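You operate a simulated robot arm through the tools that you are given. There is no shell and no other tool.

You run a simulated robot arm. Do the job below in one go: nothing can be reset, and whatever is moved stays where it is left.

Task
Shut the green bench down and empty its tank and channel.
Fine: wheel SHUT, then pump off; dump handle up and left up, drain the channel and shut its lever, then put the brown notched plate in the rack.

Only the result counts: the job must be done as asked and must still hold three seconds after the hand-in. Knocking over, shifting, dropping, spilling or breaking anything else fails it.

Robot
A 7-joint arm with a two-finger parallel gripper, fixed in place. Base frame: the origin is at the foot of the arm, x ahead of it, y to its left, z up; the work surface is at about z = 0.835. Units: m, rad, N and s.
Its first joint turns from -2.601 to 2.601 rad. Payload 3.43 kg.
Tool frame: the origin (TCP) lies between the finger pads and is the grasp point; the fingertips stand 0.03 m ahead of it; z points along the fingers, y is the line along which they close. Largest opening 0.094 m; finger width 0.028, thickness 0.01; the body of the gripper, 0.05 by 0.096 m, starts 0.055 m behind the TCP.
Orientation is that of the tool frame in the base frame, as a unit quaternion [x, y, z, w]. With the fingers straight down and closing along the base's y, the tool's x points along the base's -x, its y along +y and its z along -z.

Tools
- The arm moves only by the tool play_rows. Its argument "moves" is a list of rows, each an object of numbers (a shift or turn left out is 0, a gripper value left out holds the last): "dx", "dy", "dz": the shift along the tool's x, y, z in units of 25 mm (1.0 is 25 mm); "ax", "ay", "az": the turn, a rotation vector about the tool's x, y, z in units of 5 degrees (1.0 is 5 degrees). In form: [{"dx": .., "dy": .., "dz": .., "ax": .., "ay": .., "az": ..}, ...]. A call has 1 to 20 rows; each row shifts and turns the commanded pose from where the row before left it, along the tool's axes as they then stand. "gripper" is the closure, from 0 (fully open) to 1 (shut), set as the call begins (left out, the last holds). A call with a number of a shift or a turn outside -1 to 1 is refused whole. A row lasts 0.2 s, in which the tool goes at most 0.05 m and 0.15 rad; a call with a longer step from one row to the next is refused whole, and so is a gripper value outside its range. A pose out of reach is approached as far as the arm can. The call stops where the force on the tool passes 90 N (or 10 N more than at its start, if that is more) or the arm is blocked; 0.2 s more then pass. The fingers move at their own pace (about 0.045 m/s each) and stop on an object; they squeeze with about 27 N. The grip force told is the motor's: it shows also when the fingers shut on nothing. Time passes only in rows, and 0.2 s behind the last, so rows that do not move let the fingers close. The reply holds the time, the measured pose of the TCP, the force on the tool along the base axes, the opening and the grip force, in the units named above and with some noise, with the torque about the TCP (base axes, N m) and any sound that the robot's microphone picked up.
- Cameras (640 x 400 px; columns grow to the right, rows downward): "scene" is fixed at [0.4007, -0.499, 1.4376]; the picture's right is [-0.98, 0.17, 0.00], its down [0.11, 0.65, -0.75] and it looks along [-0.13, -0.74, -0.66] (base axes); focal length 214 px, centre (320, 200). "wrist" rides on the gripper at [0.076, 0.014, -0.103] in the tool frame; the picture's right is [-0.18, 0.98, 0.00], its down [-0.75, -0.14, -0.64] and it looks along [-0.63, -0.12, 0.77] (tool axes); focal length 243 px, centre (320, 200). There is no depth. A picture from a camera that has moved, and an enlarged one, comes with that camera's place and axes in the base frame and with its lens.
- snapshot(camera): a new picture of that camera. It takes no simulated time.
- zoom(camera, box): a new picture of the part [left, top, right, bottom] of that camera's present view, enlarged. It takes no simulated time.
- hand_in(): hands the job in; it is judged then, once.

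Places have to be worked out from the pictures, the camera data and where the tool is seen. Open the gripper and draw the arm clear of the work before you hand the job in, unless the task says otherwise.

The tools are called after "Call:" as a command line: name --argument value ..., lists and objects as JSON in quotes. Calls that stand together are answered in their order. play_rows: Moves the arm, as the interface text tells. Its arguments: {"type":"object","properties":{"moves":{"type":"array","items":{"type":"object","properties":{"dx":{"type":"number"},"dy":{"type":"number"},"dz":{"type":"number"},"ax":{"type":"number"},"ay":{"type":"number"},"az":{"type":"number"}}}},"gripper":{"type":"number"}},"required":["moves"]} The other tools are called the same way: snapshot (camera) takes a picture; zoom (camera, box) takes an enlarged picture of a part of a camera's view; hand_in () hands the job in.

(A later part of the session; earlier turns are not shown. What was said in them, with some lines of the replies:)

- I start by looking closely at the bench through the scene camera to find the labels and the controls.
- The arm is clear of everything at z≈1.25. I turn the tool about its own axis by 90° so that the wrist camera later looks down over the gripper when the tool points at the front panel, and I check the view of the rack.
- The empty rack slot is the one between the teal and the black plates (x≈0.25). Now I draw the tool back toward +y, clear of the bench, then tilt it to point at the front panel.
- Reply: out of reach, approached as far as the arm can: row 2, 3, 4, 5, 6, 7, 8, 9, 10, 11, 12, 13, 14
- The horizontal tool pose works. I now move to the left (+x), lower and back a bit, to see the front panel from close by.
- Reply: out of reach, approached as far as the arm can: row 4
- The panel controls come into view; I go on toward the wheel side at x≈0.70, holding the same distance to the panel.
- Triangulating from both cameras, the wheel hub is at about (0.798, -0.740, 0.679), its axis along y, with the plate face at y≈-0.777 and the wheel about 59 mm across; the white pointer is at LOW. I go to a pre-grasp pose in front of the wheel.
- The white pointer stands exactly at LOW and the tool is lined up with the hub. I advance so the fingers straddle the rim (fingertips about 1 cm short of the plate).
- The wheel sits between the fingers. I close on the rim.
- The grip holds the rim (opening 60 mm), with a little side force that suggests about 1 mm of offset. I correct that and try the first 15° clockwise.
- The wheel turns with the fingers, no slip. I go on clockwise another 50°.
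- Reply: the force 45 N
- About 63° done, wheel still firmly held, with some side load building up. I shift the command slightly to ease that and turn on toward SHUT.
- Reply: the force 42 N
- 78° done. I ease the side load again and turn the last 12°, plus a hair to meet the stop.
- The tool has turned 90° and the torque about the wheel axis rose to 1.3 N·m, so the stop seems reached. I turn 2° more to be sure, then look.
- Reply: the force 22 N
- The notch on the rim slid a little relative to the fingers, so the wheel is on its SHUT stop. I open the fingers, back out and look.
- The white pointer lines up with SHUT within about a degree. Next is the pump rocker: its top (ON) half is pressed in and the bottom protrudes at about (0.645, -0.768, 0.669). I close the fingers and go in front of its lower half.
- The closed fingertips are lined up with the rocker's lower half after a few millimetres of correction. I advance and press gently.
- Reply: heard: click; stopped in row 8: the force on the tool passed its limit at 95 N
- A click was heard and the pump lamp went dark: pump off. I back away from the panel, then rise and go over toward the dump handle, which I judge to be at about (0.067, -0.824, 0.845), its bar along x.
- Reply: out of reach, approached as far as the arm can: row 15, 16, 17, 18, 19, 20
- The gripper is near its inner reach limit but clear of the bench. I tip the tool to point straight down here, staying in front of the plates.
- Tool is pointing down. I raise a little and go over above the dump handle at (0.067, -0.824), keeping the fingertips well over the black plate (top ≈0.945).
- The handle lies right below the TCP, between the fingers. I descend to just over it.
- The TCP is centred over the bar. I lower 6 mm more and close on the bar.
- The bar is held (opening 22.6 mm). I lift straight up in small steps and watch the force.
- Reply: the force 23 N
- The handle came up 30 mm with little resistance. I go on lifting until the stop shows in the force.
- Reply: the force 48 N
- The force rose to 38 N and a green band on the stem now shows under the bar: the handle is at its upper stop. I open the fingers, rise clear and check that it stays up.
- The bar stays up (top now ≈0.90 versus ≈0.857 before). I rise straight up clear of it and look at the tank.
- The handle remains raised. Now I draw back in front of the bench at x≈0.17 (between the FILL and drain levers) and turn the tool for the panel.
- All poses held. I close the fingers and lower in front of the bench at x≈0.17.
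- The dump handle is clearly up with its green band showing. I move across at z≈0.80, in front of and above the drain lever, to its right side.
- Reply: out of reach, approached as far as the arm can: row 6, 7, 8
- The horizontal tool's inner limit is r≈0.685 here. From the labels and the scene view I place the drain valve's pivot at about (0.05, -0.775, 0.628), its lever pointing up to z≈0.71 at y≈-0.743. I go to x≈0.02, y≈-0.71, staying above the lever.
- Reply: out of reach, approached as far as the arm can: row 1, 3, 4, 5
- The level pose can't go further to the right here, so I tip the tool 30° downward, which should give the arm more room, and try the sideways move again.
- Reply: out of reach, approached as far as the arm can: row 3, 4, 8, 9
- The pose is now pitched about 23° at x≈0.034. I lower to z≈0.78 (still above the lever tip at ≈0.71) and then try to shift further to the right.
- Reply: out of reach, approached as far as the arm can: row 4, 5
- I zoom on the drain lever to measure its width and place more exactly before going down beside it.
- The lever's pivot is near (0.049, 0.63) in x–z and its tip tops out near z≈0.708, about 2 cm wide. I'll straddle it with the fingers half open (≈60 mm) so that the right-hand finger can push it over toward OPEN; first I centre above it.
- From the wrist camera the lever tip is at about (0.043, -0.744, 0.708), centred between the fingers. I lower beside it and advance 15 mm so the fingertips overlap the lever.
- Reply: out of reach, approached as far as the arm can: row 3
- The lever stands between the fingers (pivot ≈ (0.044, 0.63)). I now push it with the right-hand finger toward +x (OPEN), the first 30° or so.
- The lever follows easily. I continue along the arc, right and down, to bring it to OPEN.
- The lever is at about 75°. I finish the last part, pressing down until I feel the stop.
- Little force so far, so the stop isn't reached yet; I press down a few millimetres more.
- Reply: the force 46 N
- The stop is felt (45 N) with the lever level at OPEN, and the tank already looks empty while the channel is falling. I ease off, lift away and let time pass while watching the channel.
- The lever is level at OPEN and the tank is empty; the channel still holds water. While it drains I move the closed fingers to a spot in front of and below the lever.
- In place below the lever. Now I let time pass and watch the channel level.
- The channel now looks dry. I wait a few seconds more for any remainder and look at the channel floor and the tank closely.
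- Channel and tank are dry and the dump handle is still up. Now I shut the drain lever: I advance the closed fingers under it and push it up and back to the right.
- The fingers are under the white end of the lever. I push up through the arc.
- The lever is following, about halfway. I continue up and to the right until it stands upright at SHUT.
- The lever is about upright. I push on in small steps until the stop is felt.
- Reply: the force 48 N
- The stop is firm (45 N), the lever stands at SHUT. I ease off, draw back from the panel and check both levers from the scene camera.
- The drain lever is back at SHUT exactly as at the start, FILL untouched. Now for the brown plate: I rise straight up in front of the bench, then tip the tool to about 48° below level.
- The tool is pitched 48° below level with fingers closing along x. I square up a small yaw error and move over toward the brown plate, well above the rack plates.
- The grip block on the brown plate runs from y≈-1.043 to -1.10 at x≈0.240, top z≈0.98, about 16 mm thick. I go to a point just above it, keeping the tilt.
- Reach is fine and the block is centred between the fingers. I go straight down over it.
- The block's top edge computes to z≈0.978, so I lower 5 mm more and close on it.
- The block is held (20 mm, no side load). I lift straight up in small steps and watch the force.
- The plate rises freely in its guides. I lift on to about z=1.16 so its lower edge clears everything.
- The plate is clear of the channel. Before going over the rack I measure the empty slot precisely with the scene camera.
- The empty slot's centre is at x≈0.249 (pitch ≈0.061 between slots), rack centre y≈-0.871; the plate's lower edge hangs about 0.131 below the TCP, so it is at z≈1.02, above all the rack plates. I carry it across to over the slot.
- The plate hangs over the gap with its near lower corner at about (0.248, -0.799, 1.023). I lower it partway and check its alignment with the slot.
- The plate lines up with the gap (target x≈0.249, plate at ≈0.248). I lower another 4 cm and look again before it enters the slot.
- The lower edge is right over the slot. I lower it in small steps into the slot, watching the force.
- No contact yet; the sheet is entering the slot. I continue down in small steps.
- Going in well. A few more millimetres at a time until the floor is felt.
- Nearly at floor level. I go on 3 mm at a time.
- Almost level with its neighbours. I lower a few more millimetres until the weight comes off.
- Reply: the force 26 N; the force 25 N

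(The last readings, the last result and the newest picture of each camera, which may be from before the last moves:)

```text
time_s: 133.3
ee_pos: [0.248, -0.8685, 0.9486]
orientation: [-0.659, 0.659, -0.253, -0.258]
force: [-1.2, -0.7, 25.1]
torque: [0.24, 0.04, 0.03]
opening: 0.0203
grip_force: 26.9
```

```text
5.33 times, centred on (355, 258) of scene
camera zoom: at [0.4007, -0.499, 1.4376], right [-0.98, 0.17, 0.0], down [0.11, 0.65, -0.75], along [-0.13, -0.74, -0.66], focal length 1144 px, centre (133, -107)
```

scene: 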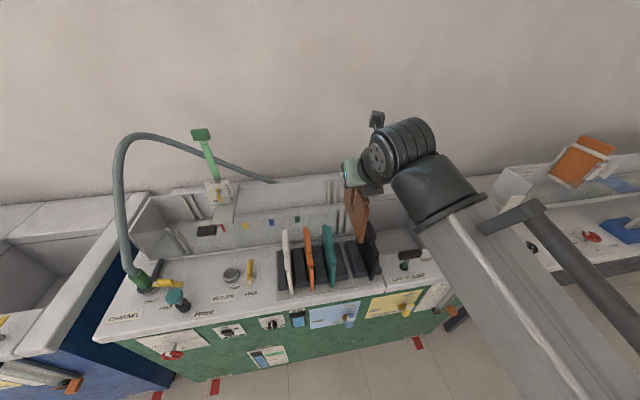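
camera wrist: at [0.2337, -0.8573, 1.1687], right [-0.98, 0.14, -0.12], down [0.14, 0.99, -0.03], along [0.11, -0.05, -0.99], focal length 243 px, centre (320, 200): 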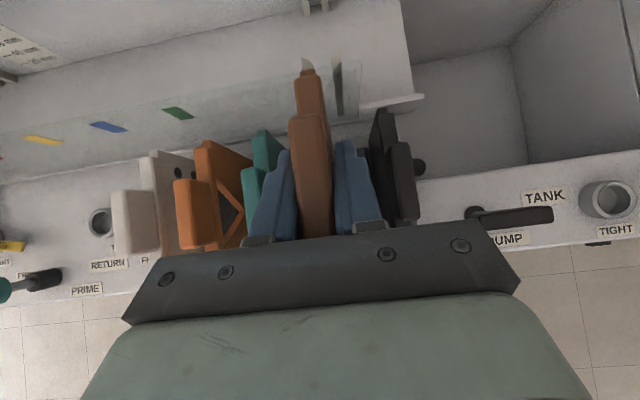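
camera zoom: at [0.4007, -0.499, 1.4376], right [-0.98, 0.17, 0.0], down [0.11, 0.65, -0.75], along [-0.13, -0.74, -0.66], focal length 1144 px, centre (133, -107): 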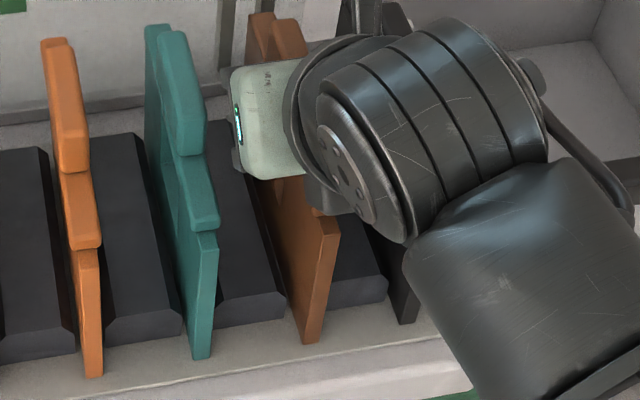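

The plate stands on the rack floor (≈25 N up-force, almost no side force). I ease the push and open the fingers only partway (50 mm) so they don't touch the neighbouring plates.

Call:
play_rows --moves '[{"dx": 0.06, "dz": -0.066}, {}]'

Call:
play_rows --moves '[{}, {}, {}]' --gripper 0.5

Call:
snapshot --camera "wrist"

Call:
zoom --camera "scene" --box '[320, 220, 390, 295]'

```text
time_s: 133.9
ee_pos: [0.2496, -0.8675, 0.9492]
orientation: [-0.659, 0.66, -0.251, -0.257]
force: [0.5, -2.5, 3.1]
torque: [-0.7, 0.01, -0.06]
opening: 0.0199
grip_force: 27.2
```

```text
time_s: 134.7
ee_pos: [0.2487, -0.8689, 0.9493]
orientation: [0.66, -0.66, 0.252, 0.257]
force: [-0.5, 0.3, -0.1]
torque: [0.0, 0.02, 0.01]
opening: 0.0471
grip_force: 0.2
```

```text
taken
camera wrist: at [0.2343, -0.857, 1.0774], right [-0.98, 0.14, -0.12], down [0.14, 0.99, -0.03], along [0.11, -0.05, -0.99], focal length 243 px, centre (320, 200)
```

wrist: 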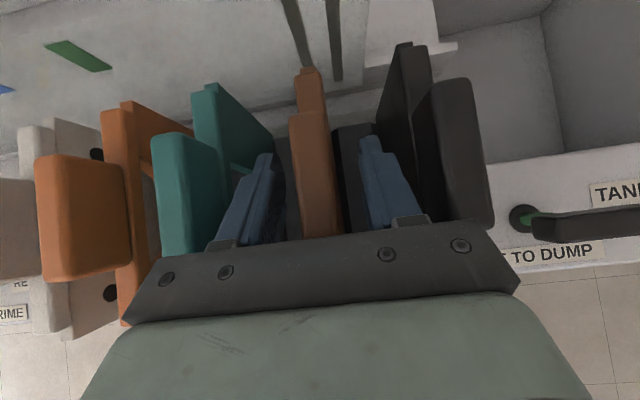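

```text
5.33 times, centred on (355, 258) of scene
camera zoom: at [0.4007, -0.499, 1.4376], right [-0.98, 0.17, 0.0], down [0.11, 0.65, -0.75], along [-0.13, -0.74, -0.66], focal length 1144 px, centre (133, -107)
```

zoom: 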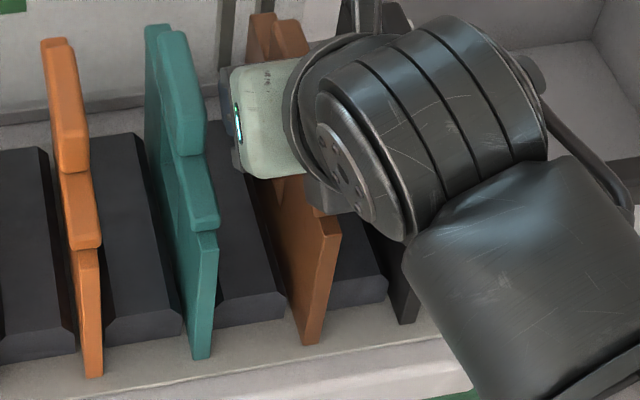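

The fingers are free with zero force and the plate didn't move. I rise straight up off it.

Call:
play_rows --moves '[{"dx": 0.2, "dz": -0.22}, {"dx": 0.4, "dz": -0.44}, {"dx": 0.6, "dz": -0.66}, {"dx": 0.6, "dz": -0.66}, {"dx": 0.6, "dz": -0.66}, {"dx": 0.6, "dz": -0.66}, {"dx": 0.6, "dz": -0.66}, {"dx": 0.6, "dz": -0.66}, {"dx": 0.6, "dz": -0.66}]'

Call:
snapshot --camera "scene"

Call:
snapshot --camera "wrist"

```text
time_s: 136.7
ee_pos: [0.2507, -0.8696, 1.1278]
orientation: [-0.659, 0.66, -0.251, -0.258]
force: [0.5, 0.0, -0.6]
torque: [0.01, -0.01, -0.02]
opening: 0.0471
grip_force: 0.1
```

```text
taken
```

scene: 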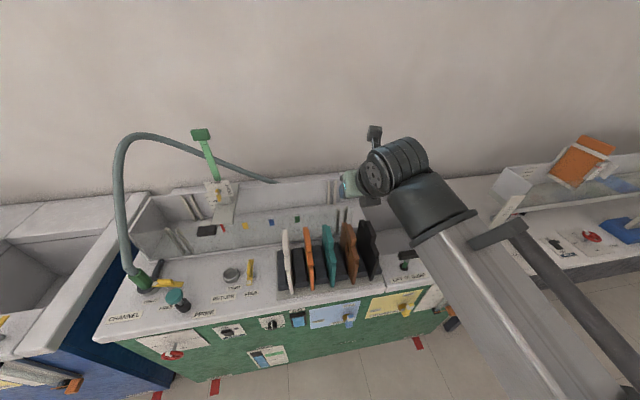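

```text
taken
camera wrist: at [0.2359, -0.8573, 1.2551], right [-0.98, 0.14, -0.12], down [0.14, 0.99, -0.03], along [0.11, -0.05, -0.99], focal length 243 px, centre (320, 200)
```

wrist: 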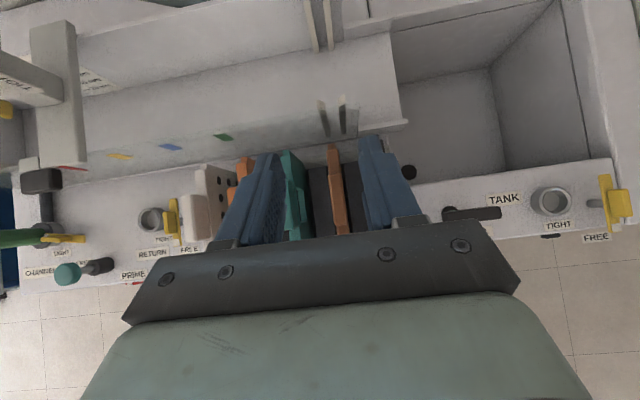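

Call:
zoom --camera "scene" --box '[270, 210, 420, 300]'

Call:
zoom --camera "scene" --box '[120, 300, 300, 390]'

Call:
zoom --camera "scene" --box '[320, 270, 470, 350]'

Call:
zoom --camera "scene" --box '[110, 170, 350, 300]'

```text
4.27 times, centred on (345, 255) of scene
camera zoom: at [0.4007, -0.499, 1.4376], right [-0.98, 0.17, 0.0], down [0.11, 0.65, -0.75], along [-0.13, -0.74, -0.66], focal length 915 px, centre (213, -35)
```

zoom: 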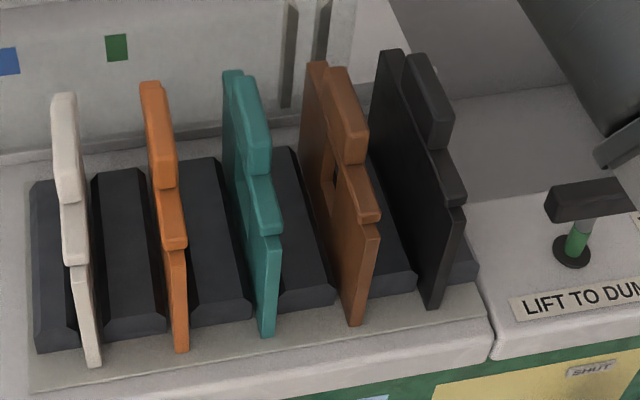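

```text
3.56 times, centred on (210, 345) of scene
camera zoom: at [0.4007, -0.499, 1.4376], right [-0.98, 0.17, 0.0], down [0.11, 0.65, -0.75], along [-0.13, -0.74, -0.66], focal length 763 px, centre (711, -316)
```

zoom: 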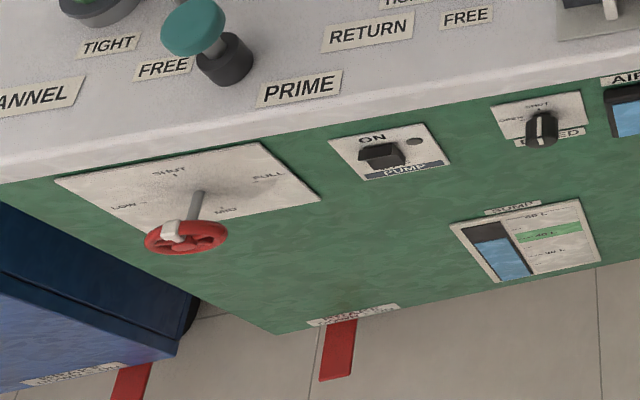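

```text
4.27 times, centred on (395, 310) of scene
camera zoom: at [0.4007, -0.499, 1.4376], right [-0.98, 0.17, 0.0], down [0.11, 0.65, -0.75], along [-0.13, -0.74, -0.66], focal length 915 px, centre (0, -269)
```

zoom: 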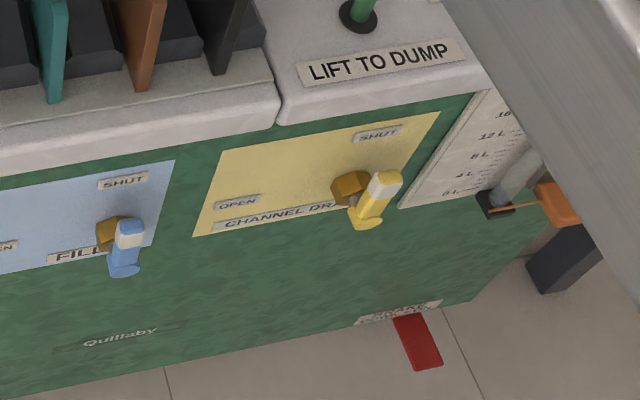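

```text
2.67 times, centred on (230, 235) of scene
camera zoom: at [0.4007, -0.499, 1.4376], right [-0.98, 0.17, 0.0], down [0.11, 0.65, -0.75], along [-0.13, -0.74, -0.66], focal length 572 px, centre (560, 107)
```

zoom: 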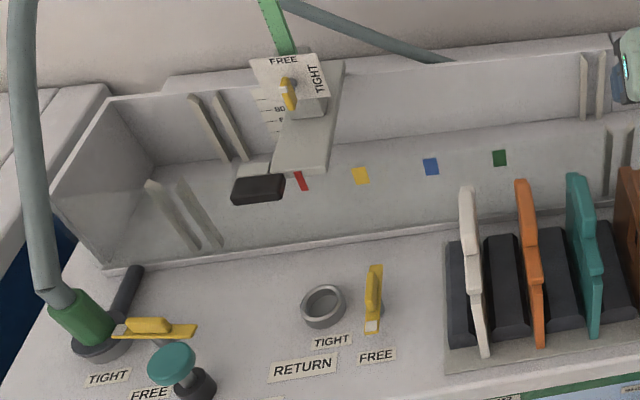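

All looks right: brown plate seated in its slot between teal and black, wheel at SHUT, pump lamp dark, dump handle up, drain lever SHUT, channel and tank empty. I open the gripper fully and draw the arm back clear of the bench.

Call:
play_rows --moves '[{"dz": -1}, {"dz": -1}, {"dz": -1}, {"dz": -1}, {"dz": -0.8}, {}]' --gripper 0

Call:
snapshot --camera "scene"

Call:
snapshot --camera "wrist"

```text
time_s: 138.1
ee_pos: [0.2509, -0.7883, 1.2189]
orientation: [0.66, -0.659, 0.253, 0.257]
force: [0.5, 0.4, -0.1]
torque: [-0.02, 0.0, 0.02]
opening: 0.0938
grip_force: 0.1
```

```text
taken
```

scene: 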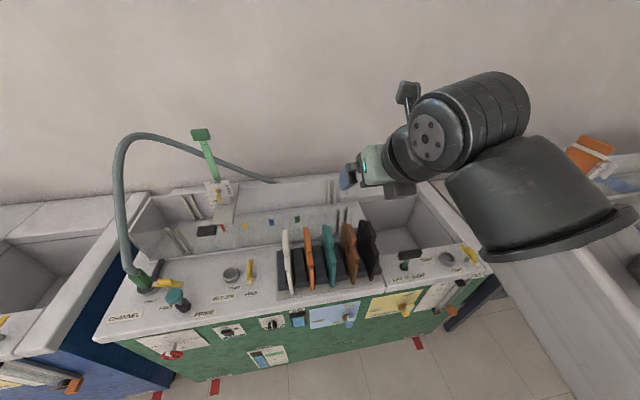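

```text
taken
camera wrist: at [0.2367, -0.7776, 1.346], right [-0.98, 0.14, -0.12], down [0.14, 0.99, -0.03], along [0.11, -0.05, -0.99], focal length 243 px, centre (320, 200)
```

wrist: 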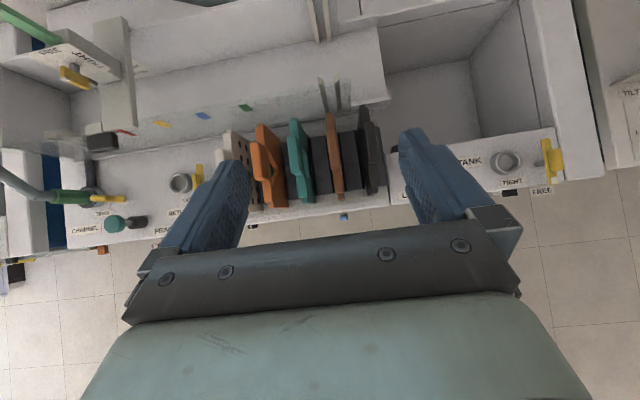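

The arm is clear, the gripper open, and every part of the bench stands as asked. I hand the job in.

Call:
hand_in

```text
The job is handed in.
```

The green bench is shut down, its tank and channel are empty, and the job is handed in. I don't have the judging result. This is how I left each item, in the order I did them:

- **Wheel:** turned clockwise to its SHUT stop; the white pointer lines up with the SHUT mark to within about a degree.
- **Pump:** switched off after the wheel. I heard the click and the lamp went dark.
- **Dump handle:** lifted to its upper stop and left up, with the green band on the stem showing. The tank looks dry.
- **Channel:** I opened the drain lever until the channel looked dry, then pushed it back to its SHUT stop.
- **Brown notched plate:** lifted out of the channel and stood in the empty rack slot between the teal and black plates.

Nothing else on the bench looked moved in the last pictures. The gripper is open and the arm is drawn back clear of the bench.
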